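You operate a simulated robot arm through the tools that you are given. There is no shell and no other tool. Be economical: measure what you need, move in short steps, check, and stop when the job is done.

You run a simulated two-armed robot. Do the job below in one go: nothing can be reset, and whatever is moved stays where it is left.

## Task
Stack the deep tray that says "Pasta" from the top of the long table on top of the deep tray that says "Lot 95". Put the lot tile that says "Lot 26" from the top of the low table on the spur spot w37. Put the teal tag that says "Heavy" from the top of the long table on top of the purple sleeve pack there and the teal tag labelled "Metal" on top of the green sleeve there. Open the long drawer, take the gram tile labelled "20 g" from the top of the long table and leave it in the inside of the long drawer, then shut the drawer. Put two of the cores from the top of the deep bench on the shelf of the deep bench. Take the blue tile marked "7 C" from the bottom shelf of the wall rack and put it on the top of the coder bench. Fetch the yellow bundle and set it on top of the short roll on the top of the long table. Any order will do.

Only the result counts: the job must be done as asked and must still hold three seconds after the hand-in. Knocking over, shifting, dropping, spilling or breaking anything else fails it.

## Robot
Two 7-joint arms with two-finger grippers on one trunk, on a base that drives. Base frame: it is fixed to the floor where the robot stands at the start and does not move with it; the origin is under the middle of the robot, x ahead of it, y to its left, z up; the surface under the hand at the start is at about z = 0.85. Units: m, rad, N and s.
The left shoulder is at the start at [0.025, 0.188, 1.159], the right one opposite. With the tool pointing down near the work surface each hand reaches from about 0.16 to 0.76 m from the robot's upright axis, wherever it stands, measured 20 degrees to its own side. Places, roughly: blue tile [-5.5, -6, 0.5]; core (6x6x13 cm) [-6.9, -4.2, 0.8]; core (6x6x15 cm) [-6.7, -4.3, 0.8]; deep tray [0.75, -0.25, 1]; gram tile [0.75, -0.5, 0.75]; inside of the long drawer [1, -0.3, 0.7]; long drawer [1, -0.4, 0.8]; lot tile [1, 0.75, 0.75]; shelf of the deep bench [-6.9, -3.7, 0.3]; short roll (12x12x13 cm) [1.7, 0.1, 0.9]; sleeve [0.75, -0.5, 1]; sleeve pack [1.25, 0, 0.75]; spur spot W37 (23x19 cm) [-2.18, -0.68, 0.96]; teal tag [1.25, 0, 1]; top of the coder bench [-5.9, -1.7, 0.7]; yellow bundle (10x5x3 cm) [1.6, 0.3, 0.9]. Payload 2.2 kg a hand.
The tool frame of a hand sits at the grasp point between the pads (the TCP): z along the fingers, y along the line on which they close. The tips reach 0.019 m beyond it. Largest opening 0.116 m; the body of the gripper starts 0.07 m behind the TCP.
Orientation is told as [roll, pitch, yaw] about the base's x, y, z axes, in that order, counted from this pose: with the fingers straight down and closing along the base's y, the tool's x points along the base's -x, its y along +y and its z along -z.

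## Interface
- The arms move only by the tool drive_tool. It takes "left_increments", "right_increments" or both (then of equal length, played together; a hand with none holds still); each is a list of rows, each a list of 3 entries, a list of its own where there are three numbers: the shift along the base's x, y, z in m, then the turn, a rotation vector about the base's x, y, z in rad, then the closure, from 0 (fully open) to 1 (shut). In form: [[[dx, dy, dz], [wx, wy, wz], fingers], ...]. A call has 1 to 12 rows; each row shifts and turns the commanded pose from where the row before left it. Each row takes 0.2 s and may step no farther than 0.05 m and 0.15 rad from the row before; otherwise, or with a gripper value out of range, the whole call is refused. A pose out of reach is approached as far as the arm can. The call stops where the force on the tool passes 40 N (or 10 N more than at its start, if that is more) or the arm is blocked; 0.2 s more then pass. The fingers move at their own pace and stop on an object; they squeeze with about 42 N. The grip force told is the motor's: it shows also when the fingers shut on nothing. Time passes only in rows, and 0.2 s behind the last, so rows that do not move let the fingers close. It gives the time, the measured TCP pose, the force on the tool (base axes), the opening and the grip force at its end, in the units of the frame above (readings bear some noise), with the torque about the TCP (base axes, N m) and any sound that the robot's microphone picked up.
- Cameras (640 x 400 px; columns grow to the right, rows downward): "scene" is now at [0.1327, -0.0498, 1.3289]; the picture's right is [-0.24, -0.97, -0.02], its down [-0.50, 0.14, -0.85] and it looks along [0.83, -0.20, -0.52] (base axes); focal length 215 px, centre (320, 200). "left" rides on the left gripper at [0.069, 0.015, -0.097] in its tool frame; the picture's right is [-0.22, 0.98, 0.00], its down [-0.76, -0.17, -0.63] and it looks along [-0.62, -0.14, 0.77] (tool axes); focal length 251 px, centre (320, 200). "right" rides on the right gripper at [0.069, -0.015, -0.097] in its tool frame; the picture's right is [0.21, 0.98, 0.00], its down [-0.76, 0.17, -0.63] and it looks along [-0.62, 0.14, 0.77] (tool axes); focal length 251 px, centre (320, 200). There is no depth. A picture from a camera that has moved, and an enlarged one, comes with that camera's place and axes in the base frame and with its lens.
- snapshot(camera): a new picture of that camera. The clock stands still meanwhile.
- move_column(by): slides the trunk up (or, below 0, down) by that many m; the arms and the scene camera ride with it, the base frame stays. It gives what a move gives, with no picture.
- roll_base(legs): drives the robot by 1 to 6 legs, each [ahead, left, turn to the left] in m, m and rad, along the robot's own axes; the way and the turn of a leg run together, so that a leg with both is an arc; at most 1.5 m and 3.142 rad a leg. The arms and the cameras ride along, it lands a little off, and it stops where it bumps. It gives what a move gives.
- turn_head(pan, tilt): turns the head with the scene camera to pan (to the left, within 1.396 rad either way) and tilt (down, from -0.506 to 1.204), counted from straight ahead of the robot. It gives what a move gives.
- inspect(camera, box): a new picture of the part [left, top, right, bottom] of that camera's present view, enlarged. The clock stands still meanwhile.
- finish_job(): hands the job in; it is judged then, once.

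Work in short steps. Places have to be worked out from the pictures, the camera data and where the tool is seen: move nearer, look again, correct. Check each grasp and each placing, and mend what went wrong. You have 525 turns and 310 pictures in all, those below and enlarged ones among them. Open the grippers and draw the arms clear of the work before you hand the job in, unless the task says otherwise; then end with one line.

The tools are called as name(argument=value, ...) on one line, values as JSON. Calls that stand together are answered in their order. drive_tool: Moves the arms, as the interface text tells. Its arguments: {"type":"object","properties":{"left_increments":{"type":"array","items":{"type":"array"}},"right_increments":{"type":"array","items":{"type":"array"}}},"required":[]} The other tools are called the same way: move_column (by) slides the trunk up or down; roll_base (legs) drives the base; turn_head (pan, tilt) turns the head that bears the scene camera; snapshot (camera) takes a picture; inspect (camera, box) takes an enlarged picture of a part of a camera's view; finish_job () hands the job in.

At the start:

```text
clock: 0.0
left_eef_pos: [0.4696, 0.0338, 1.0928]
left_ee_rot: [0.024, 0.0, -0.003]
left_ft_force: [0.2, -1.0, -0.1]
left_moment: [0.15, -0.05, -0.04]
left_opening: 0.1157
left_grasp_force: 0.1
right_eef_pos: [0.4682, -0.4345, 1.1622]
right_ee_rot: [0.028, 0.001, -0.005]
right_ft_force: [-0.9, -1.2, -0.7]
right_moment: [0.12, -0.01, 0.01]
right_opening: 0.1163
right_grasp_force: 0.1
trunk travel left (down, up): [-0.3, 0.19]
robot x, y, heading: [0.0002, -0.0098, 0.0]
head pan, tilt: [-0.241, 0.543]
```

scene: 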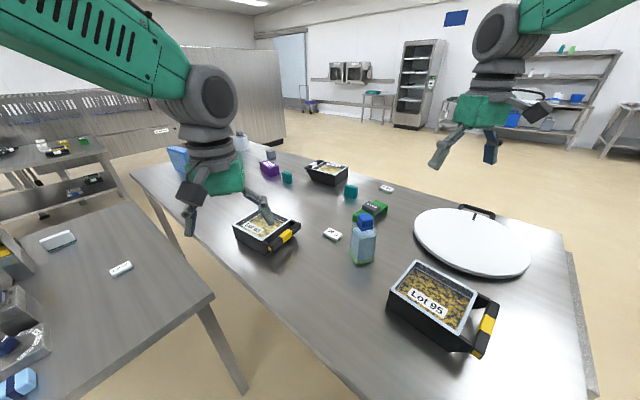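
right: 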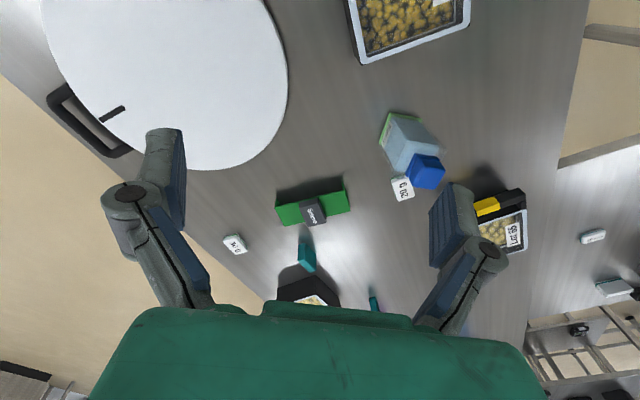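
left: 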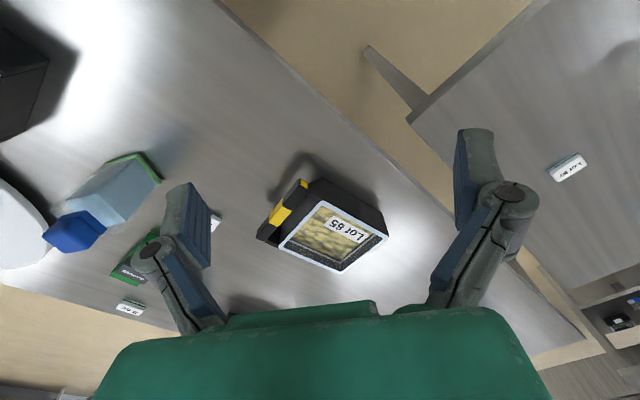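

I'll enlarge parts of the scene view to read the labels on the long table.

inspect(camera="scene", box=[140, 130, 300, 260])

inspect(camera="scene", box=[260, 140, 420, 260])

inspect(camera="scene", box=[360, 190, 600, 370])

inspect(camera="scene", box=[0, 200, 220, 400])

```text
3.08 times, centred on (220, 195) of scene
camera zoom: at [0.1327, -0.0498, 1.3289], right [-0.24, -0.97, -0.02], down [-0.5, 0.14, -0.85], along [0.83, -0.2, -0.52], focal length 663 px, centre (628, 215)
```

zoom: 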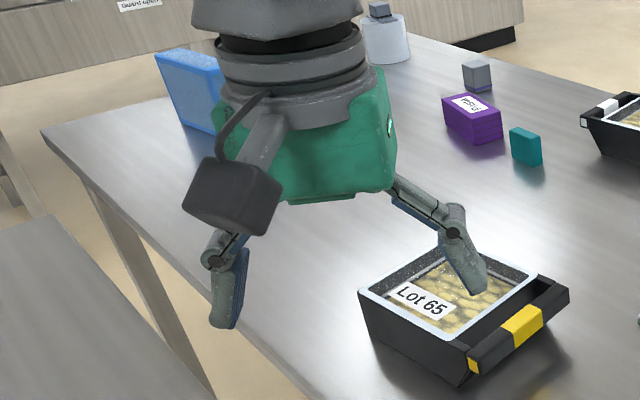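

```text
3.33 times, centred on (340, 200) of scene
camera zoom: at [0.1327, -0.0498, 1.3289], right [-0.24, -0.97, -0.02], down [-0.5, 0.14, -0.85], along [0.83, -0.2, -0.52], focal length 718 px, centre (253, 200)
```

zoom: 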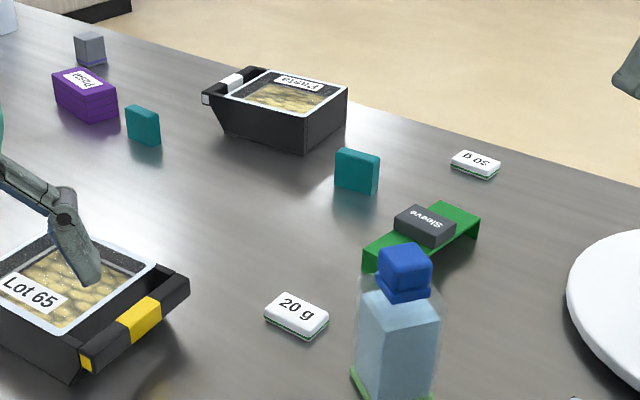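

```text
2.22 times, centred on (480, 280) of scene
camera zoom: at [0.1327, -0.0498, 1.3289], right [-0.24, -0.97, -0.02], down [-0.5, 0.14, -0.85], along [0.83, -0.2, -0.52], focal length 479 px, centre (-36, 22)
```

zoom: 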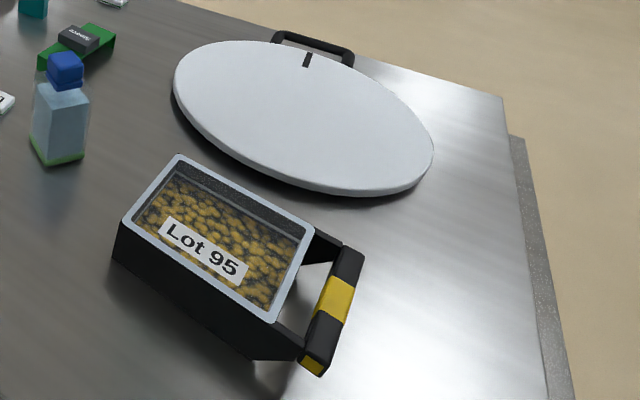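

```text
2.00 times, centred on (110, 300) of scene
camera zoom: at [0.1327, -0.0498, 1.3289], right [-0.24, -0.97, -0.02], down [-0.5, 0.14, -0.85], along [0.83, -0.2, -0.52], focal length 431 px, centre (740, 0)
```

zoom: 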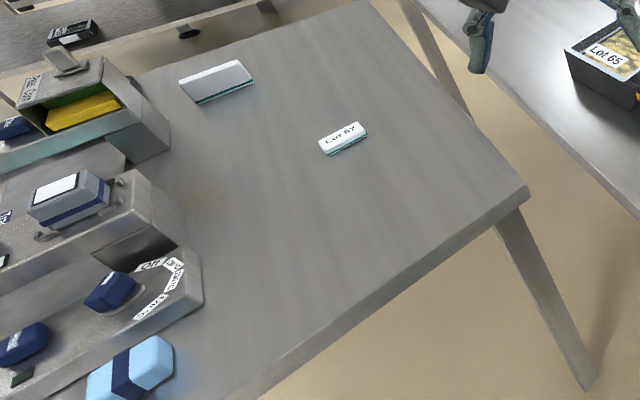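

The long table is turned about 34° to my frame. The tag labels aren't visible from here, so I look around with the head to map the room.

turn_head(pan=0.9, tilt=0.6)

snapshot(camera="scene")

turn_head(pan=-1.2, tilt=0.5)

snapshot(camera="scene")

turn_head(pan=0.3, tilt=0.3)

snapshot(camera="scene")

```text
clock: 1.4
left_eef_pos: [0.4658, 0.0796, 1.0941]
left_ee_rot: [-0.015, -0.001, 0.0]
left_ft_force: [1.4, 1.3, 0.0]
left_moment: [-0.1, 0.01, 0.0]
left_opening: 0.1159
left_grasp_force: 0.1
right_eef_pos: [0.4631, -0.3851, 1.1806]
right_ee_rot: [-0.017, -0.001, -0.002]
right_ft_force: [0.2, 1.8, 1.1]
right_moment: [-0.13, 0.01, 0.02]
right_opening: 0.1161
right_grasp_force: 0.1
trunk travel left (down, up): [-0.3, 0.19]
robot x, y, heading: [0.0007, -0.0005, -0.0]
head pan, tilt: [0.901, 0.6]
```

```text
302 pictures are left
camera scene: at [0.0993, 0.0921, 1.3233], right [0.78, -0.62, 0.01], down [-0.35, -0.46, -0.82], along [0.51, 0.64, -0.58], focal length 215 px, centre (320, 200)
```

scene: 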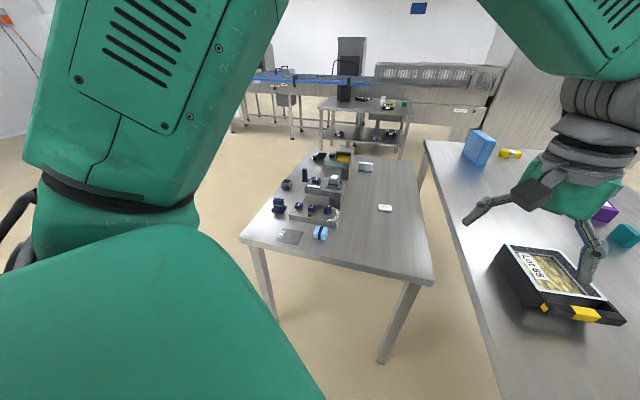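

```text
clock: 3.4
left_eef_pos: [0.4663, 0.0491, 1.0944]
left_ee_rot: [0.008, -0.004, -0.008]
left_ft_force: [-1.2, -0.3, -0.7]
left_moment: [0.03, -0.02, -0.05]
left_opening: 0.116
left_grasp_force: 0.2
right_eef_pos: [0.4649, -0.4172, 1.1695]
right_ee_rot: [0.009, -0.001, -0.004]
right_ft_force: [0.1, 0.1, -0.4]
right_moment: [0.01, 0.01, 0.0]
right_opening: 0.1158
right_grasp_force: 0.0
trunk travel left (down, up): [-0.3, 0.19]
robot x, y, heading: [-0.0008, -0.0097, 0.001]
head pan, tilt: [-1.201, 0.499]
```

```text
301 pictures are left
camera scene: at [0.0783, -0.0809, 1.3344], right [-0.93, -0.36, 0.01], down [-0.18, 0.44, -0.88], along [0.32, -0.82, -0.47], focal length 215 px, centre (320, 200)
```

scene: 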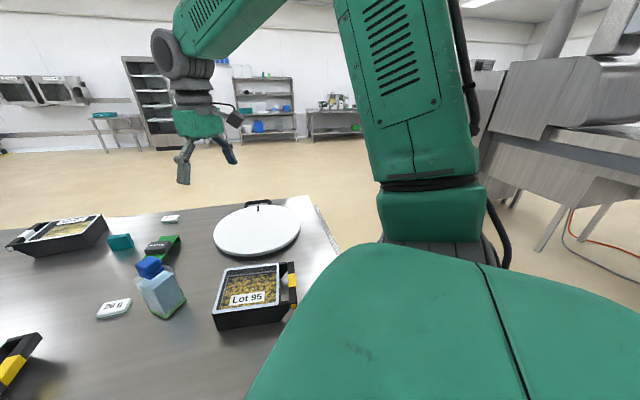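

```text
clock: 5.0
left_eef_pos: [0.4662, 0.079, 1.094]
left_ee_rot: [-0.015, -0.003, -0.002]
left_ft_force: [0.7, 1.9, 0.6]
left_moment: [-0.17, 0.0, 0.02]
left_opening: 0.1159
left_grasp_force: 0.1
right_eef_pos: [0.4644, -0.3879, 1.1792]
right_ee_rot: [-0.012, -0.003, -0.003]
right_ft_force: [0.7, 1.0, 0.5]
right_moment: [-0.13, 0.05, 0.0]
right_opening: 0.1161
right_grasp_force: 0.1
trunk travel left (down, up): [-0.3, 0.19]
robot x, y, heading: [0.0022, -0.0034, -0.001]
head pan, tilt: [0.3, 0.3]
```

```text
300 pictures are left
camera scene: at [0.134, 0.0579, 1.3509], right [0.3, -0.95, 0.02], down [-0.29, -0.11, -0.95], along [0.91, 0.28, -0.31], focal length 215 px, centre (320, 200)
```

scene: 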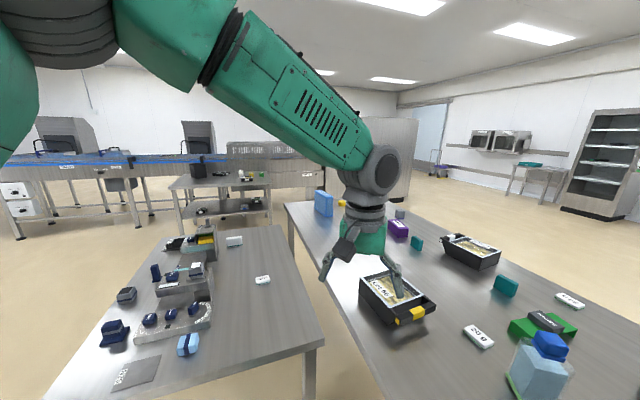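

The tiles on the low table are in view, so I enlarge them, plus the far end of the long table.

inspect(camera="scene", box=[180, 210, 320, 300])

inspect(camera="scene", box=[290, 170, 430, 260])

inspect(camera="scene", box=[60, 210, 240, 330])

inspect(camera="scene", box=[430, 220, 640, 360])

```text
4.44 times, centred on (250, 255) of scene
camera zoom: at [0.134, 0.0579, 1.3509], right [0.3, -0.95, 0.02], down [-0.29, -0.11, -0.95], along [0.91, 0.28, -0.31], focal length 957 px, centre (631, -44)
```

zoom: 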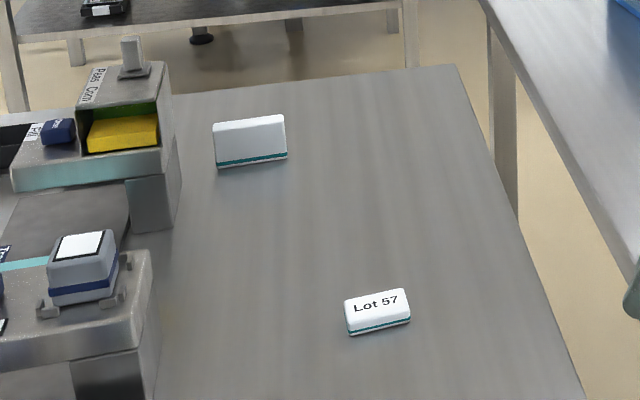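

```text
4.44 times, centred on (360, 215) of scene
camera zoom: at [0.134, 0.0579, 1.3509], right [0.3, -0.95, 0.02], down [-0.29, -0.11, -0.95], along [0.91, 0.28, -0.31], focal length 957 px, centre (142, 133)
```

zoom: 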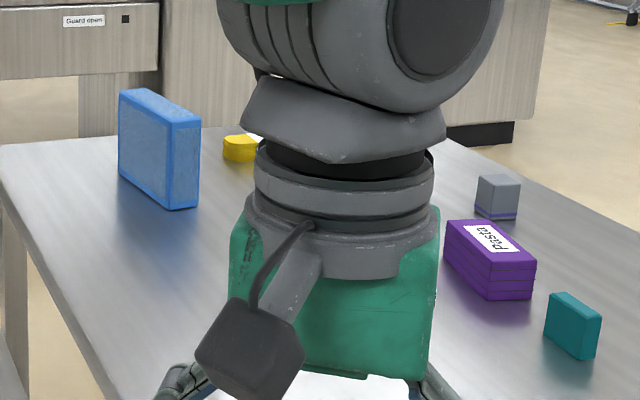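

```text
3.33 times, centred on (150, 270) of scene
camera zoom: at [0.134, 0.0579, 1.3509], right [0.3, -0.95, 0.02], down [-0.29, -0.11, -0.95], along [0.91, 0.28, -0.31], focal length 718 px, centre (887, -33)
```

zoom: 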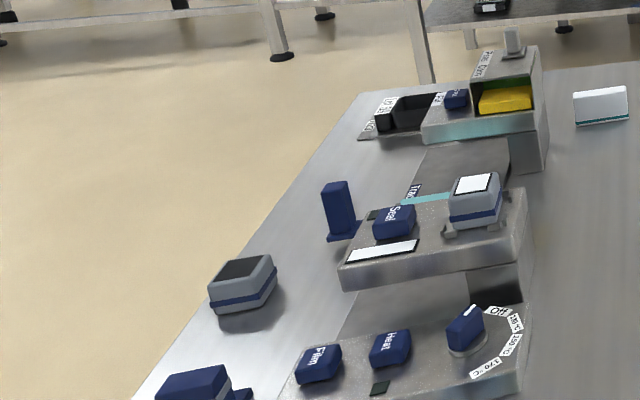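

```text
2.86 times, centred on (535, 290) of scene
camera zoom: at [0.134, 0.0579, 1.3509], right [0.3, -0.95, 0.02], down [-0.29, -0.11, -0.95], along [0.91, 0.28, -0.31], focal length 616 px, centre (-294, -57)
```

zoom: 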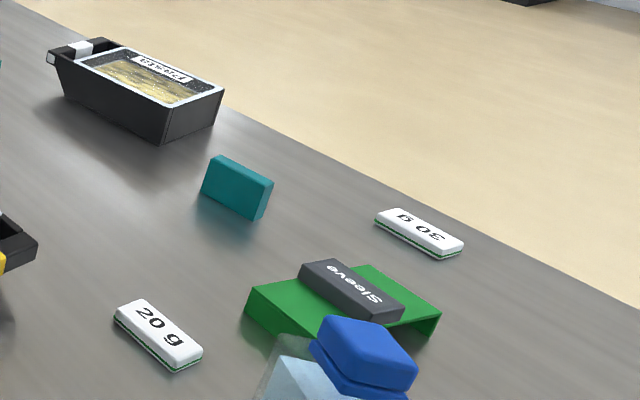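

The tag and second lot tile labels face away from me, and the drawer lies at the far side of the long table. I raise the trunk a little and drive around the right end of the table to the far side.

move_column(by=0.08)

turn_head(pan=-0.2, tilt=0.5)

roll_base(legs=[[-0.5, -0.335, 0], [0.785, -1.16, 0], [0, 0, 2.16]])

snapshot(camera="scene")

```text
clock: 6.1
left_eef_pos: [0.4675, 0.0223, 1.1746]
left_ee_rot: [0.027, -0.005, -0.009]
left_ft_force: [-0.2, -1.6, 0.4]
left_moment: [0.09, -0.01, -0.01]
left_opening: 0.1162
left_grasp_force: 0.1
right_eef_pos: [0.4646, -0.4455, 1.241]
right_ee_rot: [0.03, 0.001, -0.009]
right_ft_force: [-0.9, 0.3, -0.1]
right_moment: [0.06, -0.03, -0.02]
right_opening: 0.1156
right_grasp_force: 0.1
trunk travel left (down, up): [-0.38, 0.11]
robot x, y, heading: [-0.0007, -0.0136, -0.001]
head pan, tilt: [0.3, 0.3]
```

```text
clock: 7.1
left_eef_pos: [0.4672, 0.0165, 1.1743]
left_ee_rot: [0.03, -0.003, -0.009]
left_ft_force: [-0.5, -1.1, 0.0]
left_moment: [0.14, -0.05, -0.03]
left_opening: 0.1159
left_grasp_force: 0.1
right_eef_pos: [0.4645, -0.4523, 1.241]
right_ee_rot: [0.032, 0.001, -0.009]
right_ft_force: [-0.7, -1.3, 0.1]
right_moment: [0.09, -0.01, -0.02]
right_opening: 0.1159
right_grasp_force: 0.0
trunk travel left (down, up): [-0.38, 0.11]
robot x, y, heading: [-0.0011, -0.0129, 0.001]
head pan, tilt: [-0.201, 0.499]
```

```text
clock: 9.0
left_eef_pos: [0.3305, -0.0274, 1.1793]
left_ee_rot: [0.033, -0.002, 0.025]
left_ft_force: [0.3, -1.5, -0.5]
left_moment: [0.12, 0.04, -0.02]
left_opening: 0.1163
left_grasp_force: 0.1
right_eef_pos: [0.3455, -0.4953, 1.2415]
right_ee_rot: [0.037, 0.001, 0.024]
right_ft_force: [0.0, -2.0, -0.5]
right_moment: [0.11, 0.03, 0.0]
right_opening: 0.1158
right_grasp_force: 0.1
trunk travel left (down, up): [-0.38, 0.11]
robot x, y, heading: [-0.1305, -0.0685, 0.032]
head pan, tilt: [-0.201, 0.499]
stopped in leg 1: the robot was blocked; the commanded pose is now the measured one
```

```text
295 pictures are left
camera scene: at [0.0091, -0.1029, 1.4122], right [-0.17, -0.99, -0.02], down [-0.48, 0.1, -0.87], along [0.86, -0.14, -0.49], focal length 215 px, centre (320, 200)
```

scene: 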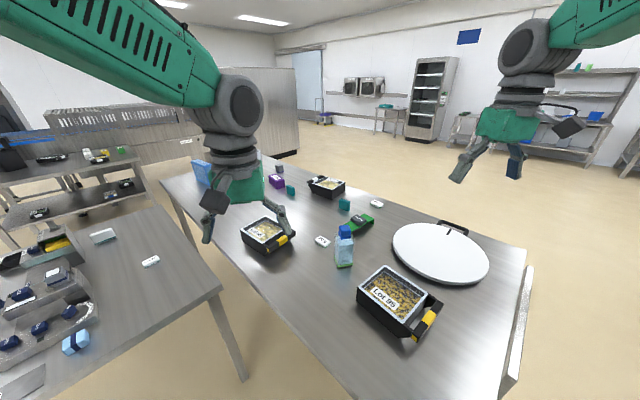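

The base bumped into something after about 0.14 m. I look down around me to see what it hit.

turn_head(pan=-0.9, tilt=1.1)

snapshot(camera="scene")

turn_head(pan=-1.39, tilt=0.4)

snapshot(camera="scene")

turn_head(pan=1.39, tilt=0.4)

snapshot(camera="scene")

```text
clock: 10.0
left_eef_pos: [0.3275, -0.0042, 1.181]
left_ee_rot: [0.014, -0.006, 0.026]
left_ft_force: [-0.6, 0.2, -0.4]
left_moment: [-0.03, 0.01, -0.04]
left_opening: 0.116
left_grasp_force: 0.0
right_eef_pos: [0.3409, -0.4705, 1.2515]
right_ee_rot: [0.015, -0.003, 0.026]
right_ft_force: [0.3, -0.1, -0.2]
right_moment: [-0.06, -0.01, 0.02]
right_opening: 0.1162
right_grasp_force: 0.0
trunk travel left (down, up): [-0.38, 0.11]
robot x, y, heading: [-0.1325, -0.0654, 0.031]
head pan, tilt: [-0.901, 1.1]
```

```text
294 pictures are left
camera scene: at [-0.0447, -0.1222, 1.3653], right [-0.76, -0.65, 0.0], down [-0.58, 0.68, -0.45], along [0.29, -0.34, -0.89], focal length 215 px, centre (320, 200)
```

scene: 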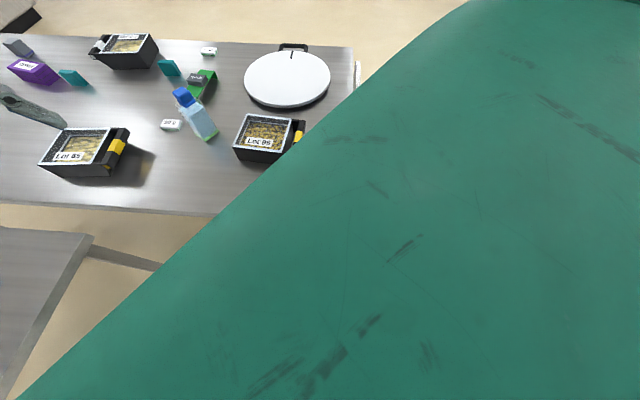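

```text
clock: 11.1
left_eef_pos: [0.3254, 0.0018, 1.1805]
left_ee_rot: [0.008, -0.007, 0.028]
left_ft_force: [-0.8, -1.0, 0.4]
left_moment: [0.0, 0.02, 0.0]
left_opening: 0.116
left_grasp_force: 0.0
right_eef_pos: [0.3394, -0.4637, 1.2552]
right_ee_rot: [0.011, -0.004, 0.028]
right_ft_force: [1.0, 0.7, 0.5]
right_moment: [-0.01, -0.01, 0.03]
right_opening: 0.1159
right_grasp_force: 0.1
trunk travel left (down, up): [-0.38, 0.11]
robot x, y, heading: [-0.129, -0.0629, 0.031]
head pan, tilt: [-1.389, 0.4]
```

```text
293 pictures are left
camera scene: at [-0.0673, -0.1534, 1.4228], right [-0.98, -0.21, 0.0], down [-0.09, 0.38, -0.92], along [0.19, -0.9, -0.39], focal length 215 px, centre (320, 200)
```

scene: 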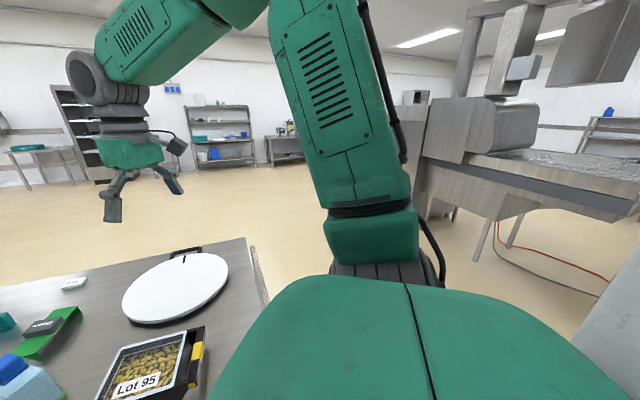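

```text
clock: 13.6
left_eef_pos: [0.3252, 0.0016, 1.1802]
left_ee_rot: [0.01, -0.005, 0.028]
left_ft_force: [0.6, 0.1, 0.7]
left_moment: [-0.03, 0.01, 0.01]
left_opening: 0.1157
left_grasp_force: 0.0
right_eef_pos: [0.339, -0.4644, 1.2534]
right_ee_rot: [0.012, -0.004, 0.027]
right_ft_force: [1.0, -0.3, -0.4]
right_moment: [0.02, 0.04, 0.01]
right_opening: 0.1156
right_grasp_force: 0.1
trunk travel left (down, up): [-0.38, 0.11]
robot x, y, heading: [-0.1313, -0.0668, 0.036]
head pan, tilt: [1.389, 0.4]
```

```text
292 pictures are left
camera scene: at [-0.0725, 0.0275, 1.4231], right [0.99, -0.15, 0.0], down [-0.06, -0.38, -0.92], along [0.14, 0.91, -0.39], focal length 215 px, centre (320, 200)
```

scene: 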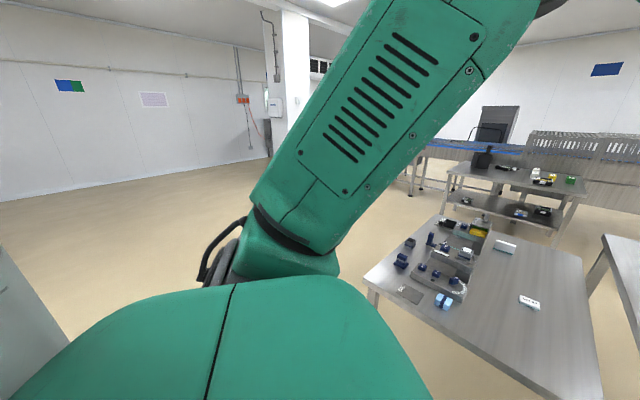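

Something grey stands close behind me. I turn in place to the right a bit to see it.

roll_base(legs=[[0.03, 0.02, 0], [0, 0, -0.6]])

turn_head(pan=-1.39, tilt=0.7)

snapshot(camera="scene")

```text
clock: 16.2
left_eef_pos: [0.3021, -0.3013, 1.1893]
left_ee_rot: [0.002, -0.026, -0.662]
left_ft_force: [-2.9, -2.5, -0.5]
left_moment: [0.18, -0.21, -0.02]
left_opening: 0.1159
left_grasp_force: 0.1
right_eef_pos: [0.0145, -0.6654, 1.2512]
right_ee_rot: [0.015, -0.008, -0.663]
right_ft_force: [-3.0, -1.7, -1.2]
right_moment: [0.22, -0.24, -0.01]
right_opening: 0.1157
right_grasp_force: 0.1
trunk travel left (down, up): [-0.38, 0.11]
robot x, y, heading: [-0.0725, -0.061, -0.648]
head pan, tilt: [1.389, 0.4]
stopped in leg 2: the robot was blocked; the commanded pose is now the measured one
```

```text
clock: 18.7
left_eef_pos: [0.3464, -0.2409, 1.1872]
left_ee_rot: [-0.055, -0.025, -0.652]
left_ft_force: [1.4, 1.8, 0.2]
left_moment: [-0.07, 0.05, -0.01]
left_opening: 0.116
left_grasp_force: 0.1
right_eef_pos: [0.0617, -0.6004, 1.2757]
right_ee_rot: [-0.046, -0.015, -0.654]
right_ft_force: [0.8, 0.3, -0.5]
right_moment: [-0.03, 0.05, 0.0]
right_opening: 0.1161
right_grasp_force: 0.1
trunk travel left (down, up): [-0.38, 0.11]
robot x, y, heading: [-0.0651, -0.0475, -0.654]
head pan, tilt: [-1.389, 0.7]
```

```text
291 pictures are left
camera scene: at [-0.0587, -0.135, 1.3978], right [-0.89, 0.45, 0.0], down [0.28, 0.57, -0.77], along [-0.35, -0.69, -0.63], focal length 215 px, centre (320, 200)
```

scene: 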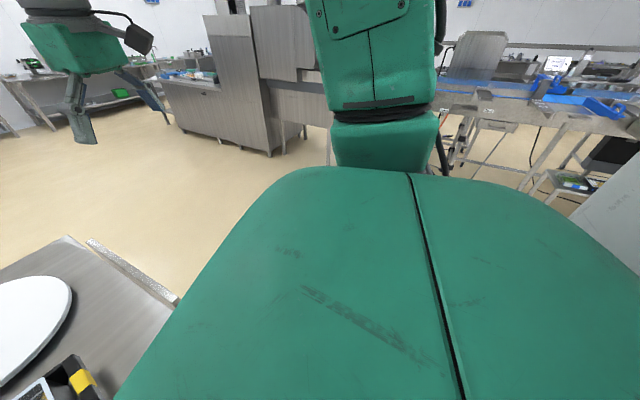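

The grey thing turns with me, so it is my own back tower. The base was probably snagging the table's near leg. I back straight away from the table.

roll_base(legs=[[-0.35, 0, 0], [0, 0, -0.28]])

turn_head(pan=-0.5, tilt=0.8)

snapshot(camera="scene")

```text
clock: 21.9
left_eef_pos: [-0.0307, -0.1608, 1.1889]
left_ee_rot: [-0.026, -0.029, -0.94]
left_ft_force: [-1.6, 0.5, -0.1]
left_moment: [0.01, -0.05, 0.03]
left_opening: 0.1157
left_grasp_force: 0.1
right_eef_pos: [-0.4072, -0.4285, 1.2657]
right_ee_rot: [-0.015, -0.014, -0.941]
right_ft_force: [-1.2, -0.7, 0.4]
right_moment: [0.02, -0.04, 0.01]
right_opening: 0.116
right_grasp_force: 0.1
trunk travel left (down, up): [-0.38, 0.11]
robot x, y, heading: [-0.3461, 0.1488, -0.938]
head pan, tilt: [-1.389, 0.7]
```

```text
clock: 23.1
left_eef_pos: [-0.011, -0.1424, 1.1876]
left_ee_rot: [-0.048, -0.03, -0.936]
left_ft_force: [0.3, 0.5, -0.2]
left_moment: [-0.05, 0.01, 0.0]
left_opening: 0.1162
left_grasp_force: 0.0
right_eef_pos: [-0.3853, -0.4121, 1.2725]
right_ee_rot: [-0.034, -0.015, -0.941]
right_ft_force: [0.1, -1.0, -0.6]
right_moment: [-0.01, 0.08, -0.01]
right_opening: 0.1159
right_grasp_force: 0.0
trunk travel left (down, up): [-0.38, 0.11]
robot x, y, heading: [-0.345, 0.1556, -0.933]
head pan, tilt: [-0.499, 0.799]
```

```text
290 pictures are left
camera scene: at [-0.3044, 0.0469, 1.3878], right [-0.99, -0.14, 0.0], down [-0.1, 0.71, -0.7], along [0.09, -0.69, -0.72], focal length 215 px, centre (320, 200)
```

scene: 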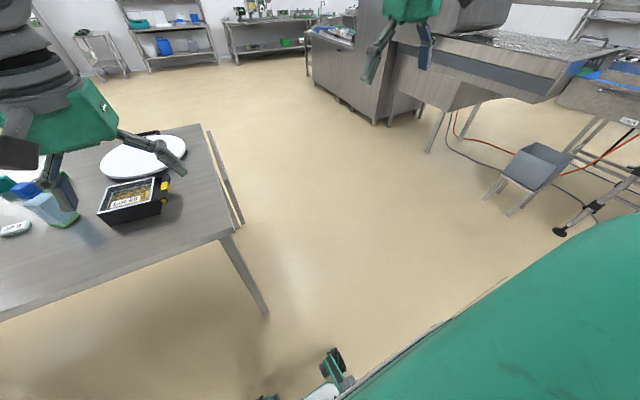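

Way to the right is clear. I drive round the right end to the far side and face the table.

roll_base(legs=[[0, -0.68, 0], [1.0, 0, 0], [0.85, 0, 0], [0, 0, 3.14], [0, -1.2, 0]])

turn_head(pan=0, tilt=0.6)

snapshot(camera="scene")

```text
clock: 48.7
left_eef_pos: [0.8684, -0.7489, 1.186]
left_ee_rot: [-0.024, -0.025, 2.171]
left_ft_force: [0.2, 0.3, -2.0]
left_moment: [0.05, 0.03, -0.03]
left_opening: 0.1159
left_grasp_force: 0.0
right_eef_pos: [1.2494, -0.4924, 1.2616]
right_ee_rot: [-0.013, -0.01, 2.171]
right_ft_force: [-0.7, -0.1, -2.3]
right_moment: [0.05, -0.06, -0.01]
right_opening: 0.1159
right_grasp_force: 0.0
trunk travel left (down, up): [-0.38, 0.11]
robot x, y, heading: [1.173, -1.0718, 2.171]
head pan, tilt: [-0.499, 0.799]
```

```text
clock: 49.6
left_eef_pos: [0.8499, -0.7716, 1.1845]
left_ee_rot: [-0.048, -0.024, 2.175]
left_ft_force: [-0.4, -0.7, -2.4]
left_moment: [0.07, -0.07, -0.05]
left_opening: 0.116
left_grasp_force: 0.1
right_eef_pos: [1.228, -0.513, 1.2643]
right_ee_rot: [-0.038, 0.008, 2.177]
right_ft_force: [-0.1, 0.0, -1.1]
right_moment: [0.02, -0.04, 0.0]
right_opening: 0.1162
right_grasp_force: 0.0
trunk travel left (down, up): [-0.38, 0.11]
robot x, y, heading: [1.1807, -1.0721, 2.183]
head pan, tilt: [0.0, 0.6]
```

```text
289 pictures are left
camera scene: at [1.1406, -0.9336, 1.4016], right [0.82, 0.57, -0.03], down [0.3, -0.48, -0.82], along [-0.48, 0.66, -0.57], focal length 215 px, centre (320, 200)
```

scene: 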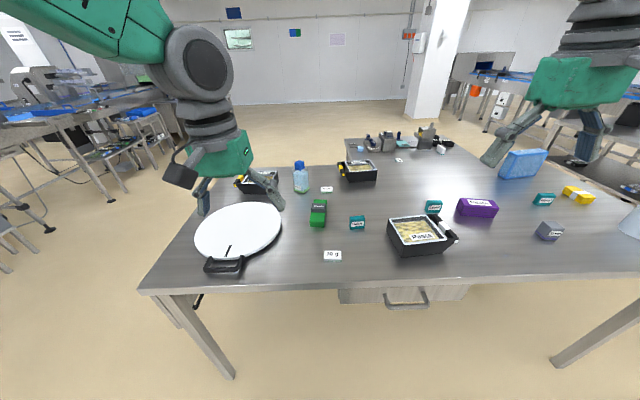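

Now the labels and the drawer front with its bar handle are visible from this side. Enlarging.

inspect(camera="scene", box=[220, 150, 400, 290])

inspect(camera="scene", box=[380, 170, 520, 270])

inspect(camera="scene", box=[500, 140, 640, 250])

inspect(camera="scene", box=[320, 260, 500, 330])

inspect(camera="scene", box=[340, 120, 460, 190])

```text
2.86 times, centred on (310, 220) of scene
camera zoom: at [1.1406, -0.9336, 1.4016], right [0.82, 0.57, -0.03], down [0.3, -0.48, -0.82], along [-0.48, 0.66, -0.57], focal length 616 px, centre (349, 143)
```

zoom: 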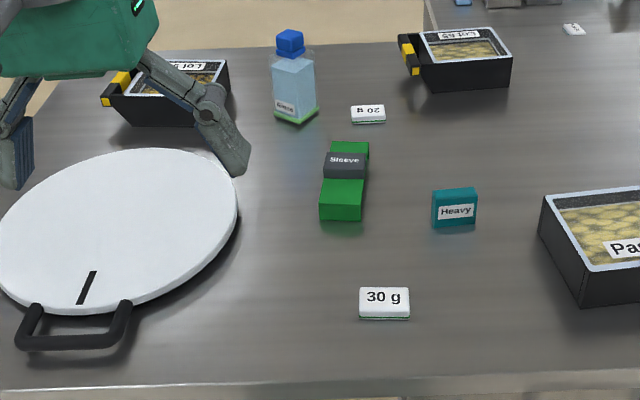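

```text
4.00 times, centred on (450, 220) of scene
camera zoom: at [1.1406, -0.9336, 1.4016], right [0.82, 0.57, -0.03], down [0.3, -0.48, -0.82], along [-0.48, 0.66, -0.57], focal length 862 px, centre (-200, 120)
```

zoom: 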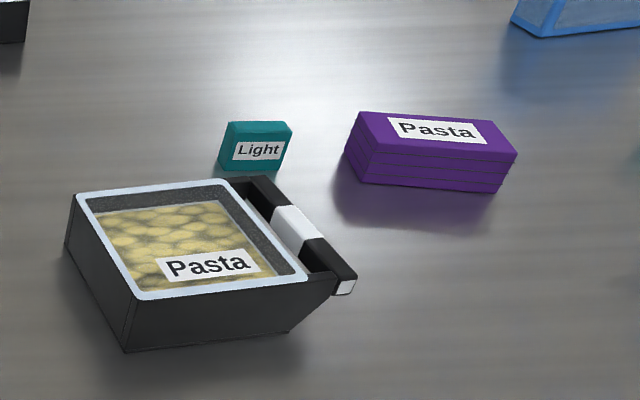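

```text
3.64 times, centred on (570, 195) of scene
camera zoom: at [1.1406, -0.9336, 1.4016], right [0.82, 0.57, -0.03], down [0.3, -0.48, -0.82], along [-0.48, 0.66, -0.57], focal length 783 px, centre (-589, 218)
```

zoom: 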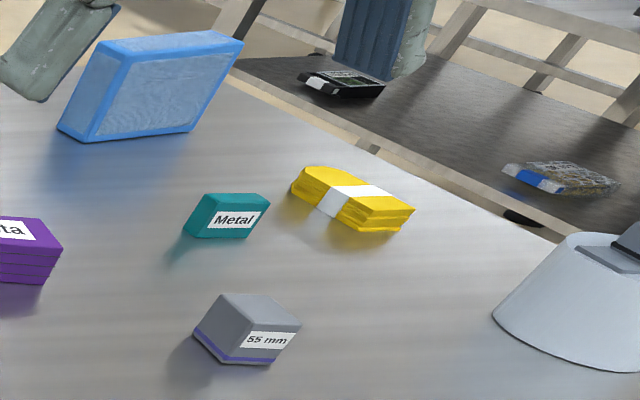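

```text
3.56 times, centred on (410, 295) of scene
camera zoom: at [1.1406, -0.9336, 1.4016], right [0.82, 0.57, -0.03], down [0.3, -0.48, -0.82], along [-0.48, 0.66, -0.57], focal length 766 px, centre (0, -138)
```

zoom: 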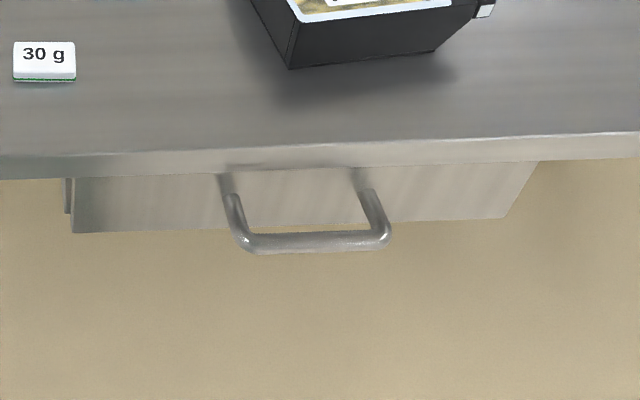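

```text
5.33 times, centred on (400, 155) of scene
camera zoom: at [1.1406, -0.9336, 1.4016], right [0.82, 0.57, -0.03], down [0.3, -0.48, -0.82], along [-0.48, 0.66, -0.57], focal length 1149 px, centre (-107, 440)
```

zoom: 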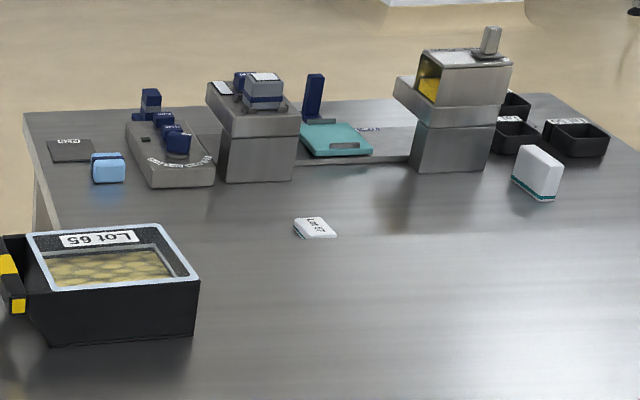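

Heavy is by the green sleeve, Metal is near the yellow bundle, and Light is a decoy. I move right to about mid-table and a bit closer.

roll_base(legs=[[0, -0.35, 0.03], [0.22, 0, 0]])

snapshot(camera="scene")

```text
clock: 53.2
left_eef_pos: [1.0358, -0.3734, 1.1898]
left_ee_rot: [-0.017, -0.028, 2.195]
left_ft_force: [0.2, 0.8, -0.1]
left_moment: [-0.08, 0.1, 0.0]
left_opening: 0.1157
left_grasp_force: 0.0
right_eef_pos: [1.4102, -0.1041, 1.2643]
right_ee_rot: [-0.002, -0.021, 2.198]
right_ft_force: [-0.1, 0.3, 0.6]
right_moment: [-0.05, 0.17, -0.02]
right_opening: 0.1159
right_grasp_force: 0.0
trunk travel left (down, up): [-0.38, 0.11]
robot x, y, heading: [1.3393, -0.6863, 2.213]
head pan, tilt: [0.0, 0.6]
```

```text
283 pictures are left
camera scene: at [1.2817, -0.5694, 1.4043], right [0.8, 0.6, -0.02], down [0.33, -0.46, -0.82], along [-0.5, 0.66, -0.57], focal length 215 px, centre (320, 200)
```

scene: 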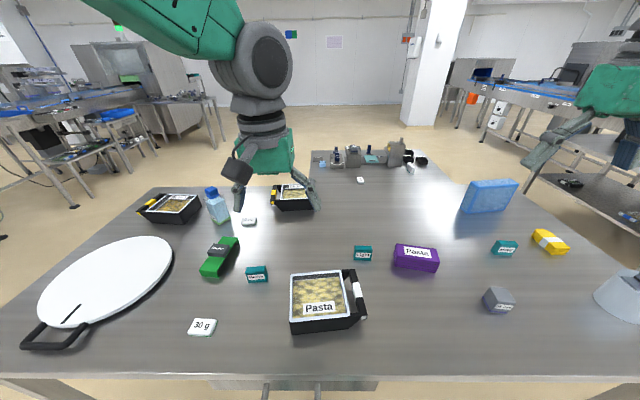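

Robot is squarely facing the table. I bring the left hand over the Heavy tag (about (0.89, -0.366)) and look with its camera.

drive_tool(left_increments=[[[-0.036, 0.002, -0.035], [0, 0, 0], 0], [[-0.036, 0.002, -0.035], [0, 0, 0], 0], [[-0.036, 0.002, -0.035], [0, 0, 0], 0], [[-0.036, 0.001, -0.035], [0, 0, 0], 0]])

snapshot(camera="left")

snapshot(camera="scene")

```text
refused: row 1 steps farther than a row can; nothing moved
```

```text
282 pictures are left
camera left: at [1.0639, -0.4415, 1.2836], right [-0.92, -0.4, -0.01], down [-0.31, 0.69, 0.66], along [-0.25, 0.61, -0.75], focal length 251 px, centre (320, 200)
```

left: 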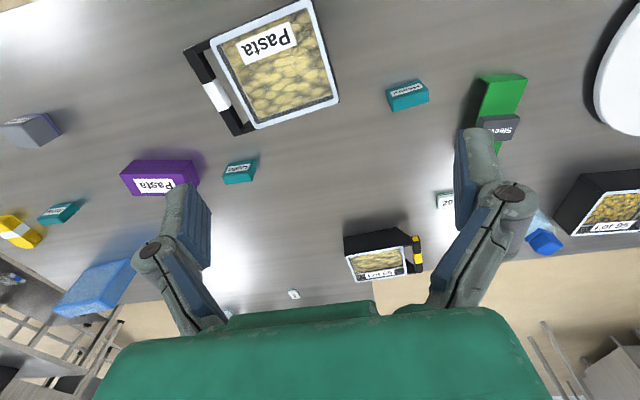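

```text
281 pictures are left
camera scene: at [1.2817, -0.5694, 1.4043], right [0.8, 0.6, -0.02], down [0.33, -0.46, -0.82], along [-0.5, 0.66, -0.57], focal length 215 px, centre (320, 200)
```

scene: 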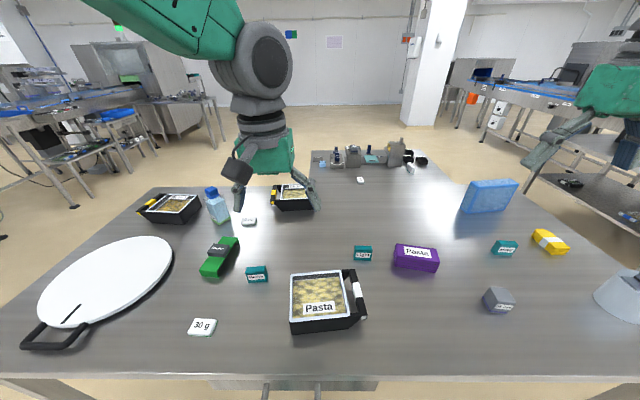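

A row was too long; I retry with smaller steps.

drive_tool(left_increments=[[[-0.029, 0.0014, -0.034], [0, 0, 0], 0], [[-0.029, 0.0014, -0.034], [0, 0, 0], 0], [[-0.029, 0.0014, -0.034], [0, 0, 0], 0], [[-0.029, 0.0014, -0.034], [0, 0, 0], 0], [[-0.029, 0.0014, -0.034], [0, 0, 0], 0]])

snapshot(camera="left")

```text
clock: 54.6
left_eef_pos: [0.8543, -0.4049, 1.0116]
left_ee_rot: [-0.076, -0.031, 2.202]
left_ft_force: [-1.0, -1.0, 0.3]
left_moment: [0.22, -0.16, -0.01]
left_opening: 0.1157
left_grasp_force: 0.1
right_eef_pos: [1.3594, -0.1462, 1.2607]
right_ee_rot: [-0.065, 0.043, 2.201]
right_ft_force: [-0.9, -0.9, -1.5]
right_moment: [0.07, -0.18, 0.01]
right_opening: 0.1163
right_grasp_force: 0.1
trunk travel left (down, up): [-0.38, 0.11]
robot x, y, heading: [1.3499, -0.6814, 2.216]
head pan, tilt: [0.0, 0.6]
stopped in row 5 (left hand): the arm was blocked; the commanded pose is now the measured one
```

```text
280 pictures are left
camera left: at [0.8776, -0.4756, 1.1035], right [-0.92, -0.4, -0.07], down [-0.34, 0.66, 0.67], along [-0.22, 0.63, -0.74], focal length 251 px, centre (320, 200)
```

left: 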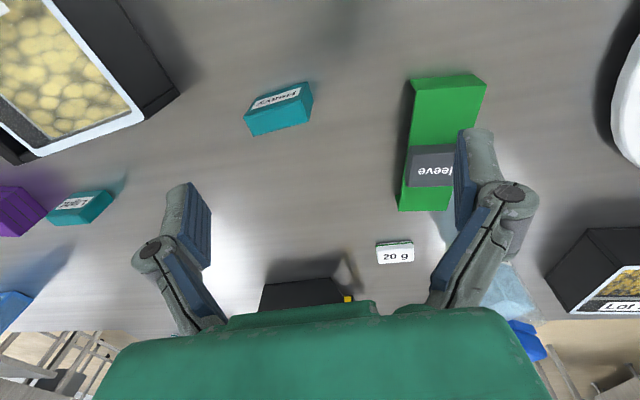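

The whole robot seems to sway sideways. I hold still to see how that behaves.

drive_tool(left_increments=[[[0, 0, 0], [0, 0, 0], 0]])

drive_tool(left_increments=[[[0, 0, 0], [0, 0, 0], 0]])

drive_tool(left_increments=[[[0, 0, 0], [0, 0, 0], 0]])

drive_tool(left_increments=[[[0, 0, 0], [0, 0, 0], 0]])

drive_tool(left_increments=[[[0, 0, 0], [0, 0, 0], 0]])

drive_tool(left_increments=[[[0, 0, 0], [0, 0, 0], 0]])

```text
clock: 55.0
left_eef_pos: [0.884, -0.3826, 1.0182]
left_ee_rot: [-0.046, -0.038, 2.196]
left_ft_force: [-1.3, 0.6, 1.3]
left_moment: [0.08, -0.05, 0.0]
left_opening: 0.1158
left_grasp_force: 0.1
right_eef_pos: [1.3981, -0.1241, 1.2665]
right_ee_rot: [-0.031, 0.002, 2.199]
right_ft_force: [-0.4, -0.3, 0.5]
right_moment: [0.02, -0.02, -0.01]
right_opening: 0.1162
right_grasp_force: 0.0
trunk travel left (down, up): [-0.38, 0.11]
robot x, y, heading: [1.3541, -0.6812, 2.213]
head pan, tilt: [0.0, 0.6]
```

```text
clock: 55.4
left_eef_pos: [0.893, -0.3801, 1.0163]
left_ee_rot: [-0.033, -0.03, 2.199]
left_ft_force: [1.0, -0.1, 0.1]
left_moment: [0.07, 0.05, -0.02]
left_opening: 0.1161
left_grasp_force: 0.1
right_eef_pos: [1.4049, -0.112, 1.2492]
right_ee_rot: [-0.02, 0.035, 2.206]
right_ft_force: [-1.0, 1.5, -0.9]
right_moment: [-0.11, -0.16, -0.01]
right_opening: 0.116
right_grasp_force: 0.1
trunk travel left (down, up): [-0.38, 0.11]
robot x, y, heading: [1.3598, -0.6783, 2.223]
head pan, tilt: [0.0, 0.6]
```

```text
clock: 56.0
left_eef_pos: [0.9177, -0.3651, 1.0279]
left_ee_rot: [-0.003, -0.04, 2.182]
left_ft_force: [2.2, 0.9, 0.1]
left_moment: [-0.09, 0.16, -0.01]
left_opening: 0.1161
left_grasp_force: 0.0
right_eef_pos: [1.4417, -0.1052, 1.2461]
right_ee_rot: [0.012, 0.015, 2.189]
right_ft_force: [2.3, 1.1, 0.1]
right_moment: [-0.04, 0.15, -0.02]
right_opening: 0.116
right_grasp_force: 0.1
trunk travel left (down, up): [-0.38, 0.11]
robot x, y, heading: [1.3502, -0.6876, 2.203]
head pan, tilt: [0.0, 0.6]
stopped in row 1 (left hand): the arm was blocked; the commanded pose is now the measured one
```

```text
clock: 56.4
left_eef_pos: [0.873, -0.3951, 1.0184]
left_ee_rot: [-0.048, -0.034, 2.188]
left_ft_force: [-1.3, -0.6, 0.1]
left_moment: [-0.01, -0.04, -0.02]
left_opening: 0.1162
left_grasp_force: 0.1
right_eef_pos: [1.3878, -0.1387, 1.2582]
right_ee_rot: [-0.036, 0.027, 2.193]
right_ft_force: [-0.1, -0.1, -0.3]
right_moment: [0.0, 0.03, -0.04]
right_opening: 0.1156
right_grasp_force: 0.1
trunk travel left (down, up): [-0.38, 0.11]
robot x, y, heading: [1.3369, -0.6972, 2.201]
head pan, tilt: [0.0, 0.6]
```

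```text
clock: 56.8
left_eef_pos: [0.8848, -0.3881, 1.0223]
left_ee_rot: [-0.039, -0.036, 2.19]
left_ft_force: [-0.7, -2.0, 0.0]
left_moment: [0.09, -0.03, 0.01]
left_opening: 0.116
left_grasp_force: 0.1
right_eef_pos: [1.4055, -0.1314, 1.26]
right_ee_rot: [-0.024, 0.012, 2.188]
right_ft_force: [-0.7, -0.4, 1.0]
right_moment: [0.01, -0.01, 0.01]
right_opening: 0.1161
right_grasp_force: 0.1
trunk travel left (down, up): [-0.38, 0.11]
robot x, y, heading: [1.3433, -0.6941, 2.202]
head pan, tilt: [0.0, 0.6]
```

```text
clock: 57.2
left_eef_pos: [0.9061, -0.3718, 1.0187]
left_ee_rot: [-0.014, -0.03, 2.197]
left_ft_force: [0.5, -0.1, -1.1]
left_moment: [0.01, 0.01, -0.01]
left_opening: 0.1161
left_grasp_force: 0.0
right_eef_pos: [1.4244, -0.1059, 1.2416]
right_ee_rot: [0.0, 0.036, 2.201]
right_ft_force: [-0.8, 0.8, -0.8]
right_moment: [-0.14, -0.1, 0.02]
right_opening: 0.116
right_grasp_force: 0.1
trunk travel left (down, up): [-0.38, 0.11]
robot x, y, heading: [1.3549, -0.6848, 2.217]
head pan, tilt: [0.0, 0.6]
```

I wait a few seconds to see whether the sway dies out.

drive_tool(left_increments=[[[0, 0, 0], [0, 0, 0], 0], [[0, 0, 0], [0, 0, 0], 0], [[0, 0, 0], [0, 0, 0], 0], [[0, 0, 0], [0, 0, 0], 0], [[0, 0, 0], [0, 0, 0], 0], [[0, 0, 0], [0, 0, 0], 0], [[0, 0, 0], [0, 0, 0], 0], [[0, 0, 0], [0, 0, 0], 0], [[0, 0, 0], [0, 0, 0], 0], [[0, 0, 0], [0, 0, 0], 0], [[0, 0, 0], [0, 0, 0], 0], [[0, 0, 0], [0, 0, 0], 0]])

drive_tool(left_increments=[[[0, 0, 0], [0, 0, 0], 0]])

drive_tool(left_increments=[[[0, 0, 0], [0, 0, 0], 0]])

drive_tool(left_increments=[[[0, 0, 0], [0, 0, 0], 0]])

```text
clock: 60.0
left_eef_pos: [0.9088, -0.3701, 1.0252]
left_ee_rot: [-0.024, -0.039, 2.185]
left_ft_force: [-0.1, 0.6, 0.1]
left_moment: [-0.01, 0.05, -0.02]
left_opening: 0.116
left_grasp_force: 0.1
right_eef_pos: [1.4286, -0.1122, 1.2464]
right_ee_rot: [-0.009, 0.035, 2.188]
right_ft_force: [-0.1, 0.3, 0.9]
right_moment: [0.0, -0.01, 0.0]
right_opening: 0.1162
right_grasp_force: 0.1
trunk travel left (down, up): [-0.38, 0.11]
robot x, y, heading: [1.355, -0.682, 2.21]
head pan, tilt: [0.0, 0.6]
stopped in row 12 (left hand): the arm was blocked; the commanded pose is now the measured one
```

```text
clock: 60.4
left_eef_pos: [0.8816, -0.3896, 1.02]
left_ee_rot: [-0.051, -0.037, 2.186]
left_ft_force: [-1.5, 0.3, -0.8]
left_moment: [0.04, -0.09, -0.04]
left_opening: 0.1155
left_grasp_force: 0.3
right_eef_pos: [1.3967, -0.1336, 1.2641]
right_ee_rot: [-0.036, 0.018, 2.189]
right_ft_force: [-0.3, 0.3, 0.0]
right_moment: [-0.03, -0.03, 0.01]
right_opening: 0.1162
right_grasp_force: 0.0
trunk travel left (down, up): [-0.38, 0.11]
robot x, y, heading: [1.3493, -0.6842, 2.206]
head pan, tilt: [0.0, 0.6]
```

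```text
clock: 61.0
left_eef_pos: [0.8851, -0.3906, 1.0212]
left_ee_rot: [-0.055, -0.042, 2.184]
left_ft_force: [-1.0, -1.9, -0.6]
left_moment: [0.08, -0.11, -0.01]
left_opening: 0.1158
left_grasp_force: 0.1
right_eef_pos: [1.4012, -0.1377, 1.2562]
right_ee_rot: [-0.042, 0.042, 2.186]
right_ft_force: [-1.4, -0.2, 0.6]
right_moment: [0.06, -0.16, 0.01]
right_opening: 0.1159
right_grasp_force: 0.1
trunk travel left (down, up): [-0.38, 0.11]
robot x, y, heading: [1.3564, -0.6792, 2.204]
head pan, tilt: [0.0, 0.6]
stopped in row 1 (left hand): the arm was blocked; the commanded pose is now the measured one
```

```text
clock: 61.4
left_eef_pos: [0.9107, -0.3723, 1.0255]
left_ee_rot: [-0.035, -0.043, 2.178]
left_ft_force: [-1.1, 0.0, 0.6]
left_moment: [0.02, 0.02, -0.01]
left_opening: 0.1162
left_grasp_force: 0.1
right_eef_pos: [1.4302, -0.1167, 1.2529]
right_ee_rot: [-0.015, 0.032, 2.181]
right_ft_force: [-0.1, 0.2, -0.5]
right_moment: [-0.02, 0.07, 0.0]
right_opening: 0.116
right_grasp_force: 0.2
trunk travel left (down, up): [-0.38, 0.11]
robot x, y, heading: [1.3631, -0.6748, 2.199]
head pan, tilt: [0.0, 0.6]
```

The sway is persistent, about ±1.5 cm at the hand, so I aim with the mean. I turn the left hand to align with the Heavy tag's width and go down around it.

drive_tool(left_increments=[[[-0.003, 0.003, -0.03], [0, 0, 0.06], 0], [[-0.003, 0.003, -0.03], [0, 0, 0.06], 0], [[-0.003, 0.003, -0.03], [0, 0, 0.06], 0]])

snapshot(camera="left")

```text
clock: 62.2
left_eef_pos: [0.88, -0.378, 0.9318]
left_ee_rot: [-0.053, -0.042, 2.363]
left_ft_force: [0.1, -0.1, 0.7]
left_moment: [0.02, -0.03, -0.03]
left_opening: 0.1159
left_grasp_force: 0.1
right_eef_pos: [1.4038, -0.1349, 1.2571]
right_ee_rot: [-0.037, 0.033, 2.185]
right_ft_force: [-1.0, -0.1, -0.7]
right_moment: [0.03, -0.05, 0.02]
right_opening: 0.1159
right_grasp_force: 0.0
trunk travel left (down, up): [-0.38, 0.11]
robot x, y, heading: [1.3554, -0.6794, 2.202]
head pan, tilt: [0.0, 0.6]
```

```text
279 pictures are left
camera left: at [0.9165, -0.4433, 1.0231], right [-0.84, -0.54, -0.04], down [-0.43, 0.61, 0.67], along [-0.34, 0.58, -0.74], focal length 251 px, centre (320, 200)
```

left: 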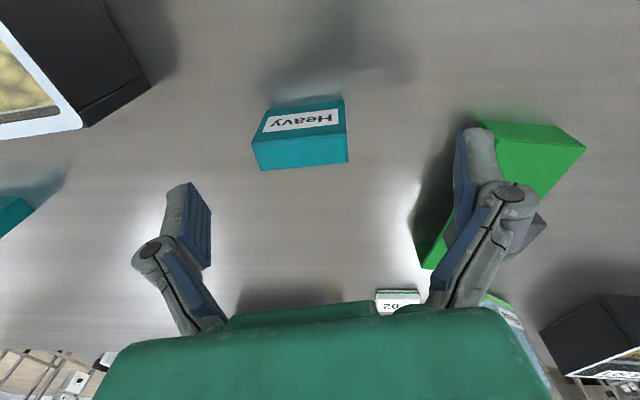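

TCP projects to about (321,187) in this view; the tag top is at about (0.888, -0.370). I descend and close on it.

drive_tool(left_increments=[[[0.003, 0.003, -0.025], [0, 0, 0], 0.2], [[0.003, 0.003, -0.025], [0, 0, 0], 0.2], [[0, 0, 0], [0, 0, 0], 1], [[0, 0, 0], [0, 0, 0], 1], [[0, 0, 0], [0, 0, 0], 1]])

snapshot(camera="left")

```text
clock: 62.7
left_eef_pos: [0.8945, -0.3675, 0.9046]
left_ee_rot: [-0.052, -0.054, 2.36]
left_ft_force: [1.8, -3.4, 11.6]
left_moment: [-0.2, 0.24, 0.17]
left_opening: 0.1053
left_grasp_force: 0.9
right_eef_pos: [1.4179, -0.1323, 1.2532]
right_ee_rot: [-0.034, 0.048, 2.179]
right_ft_force: [0.2, 0.1, 0.6]
right_moment: [0.03, -0.07, 0.02]
right_opening: 0.1162
right_grasp_force: 0.1
trunk travel left (down, up): [-0.38, 0.11]
robot x, y, heading: [1.3616, -0.6762, 2.201]
head pan, tilt: [0.0, 0.6]
stopped in row 2 (left hand): the force on the tool passed its limit at 48 N (the readings are from after the stop); the commanded pose is now the measured one
```

```text
278 pictures are left
camera left: at [0.9327, -0.4341, 0.9958], right [-0.84, -0.54, -0.04], down [-0.42, 0.6, 0.68], along [-0.34, 0.59, -0.73], focal length 251 px, centre (320, 200)
```

left: 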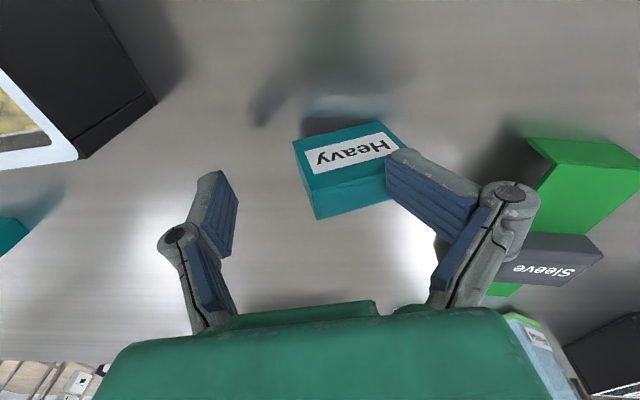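

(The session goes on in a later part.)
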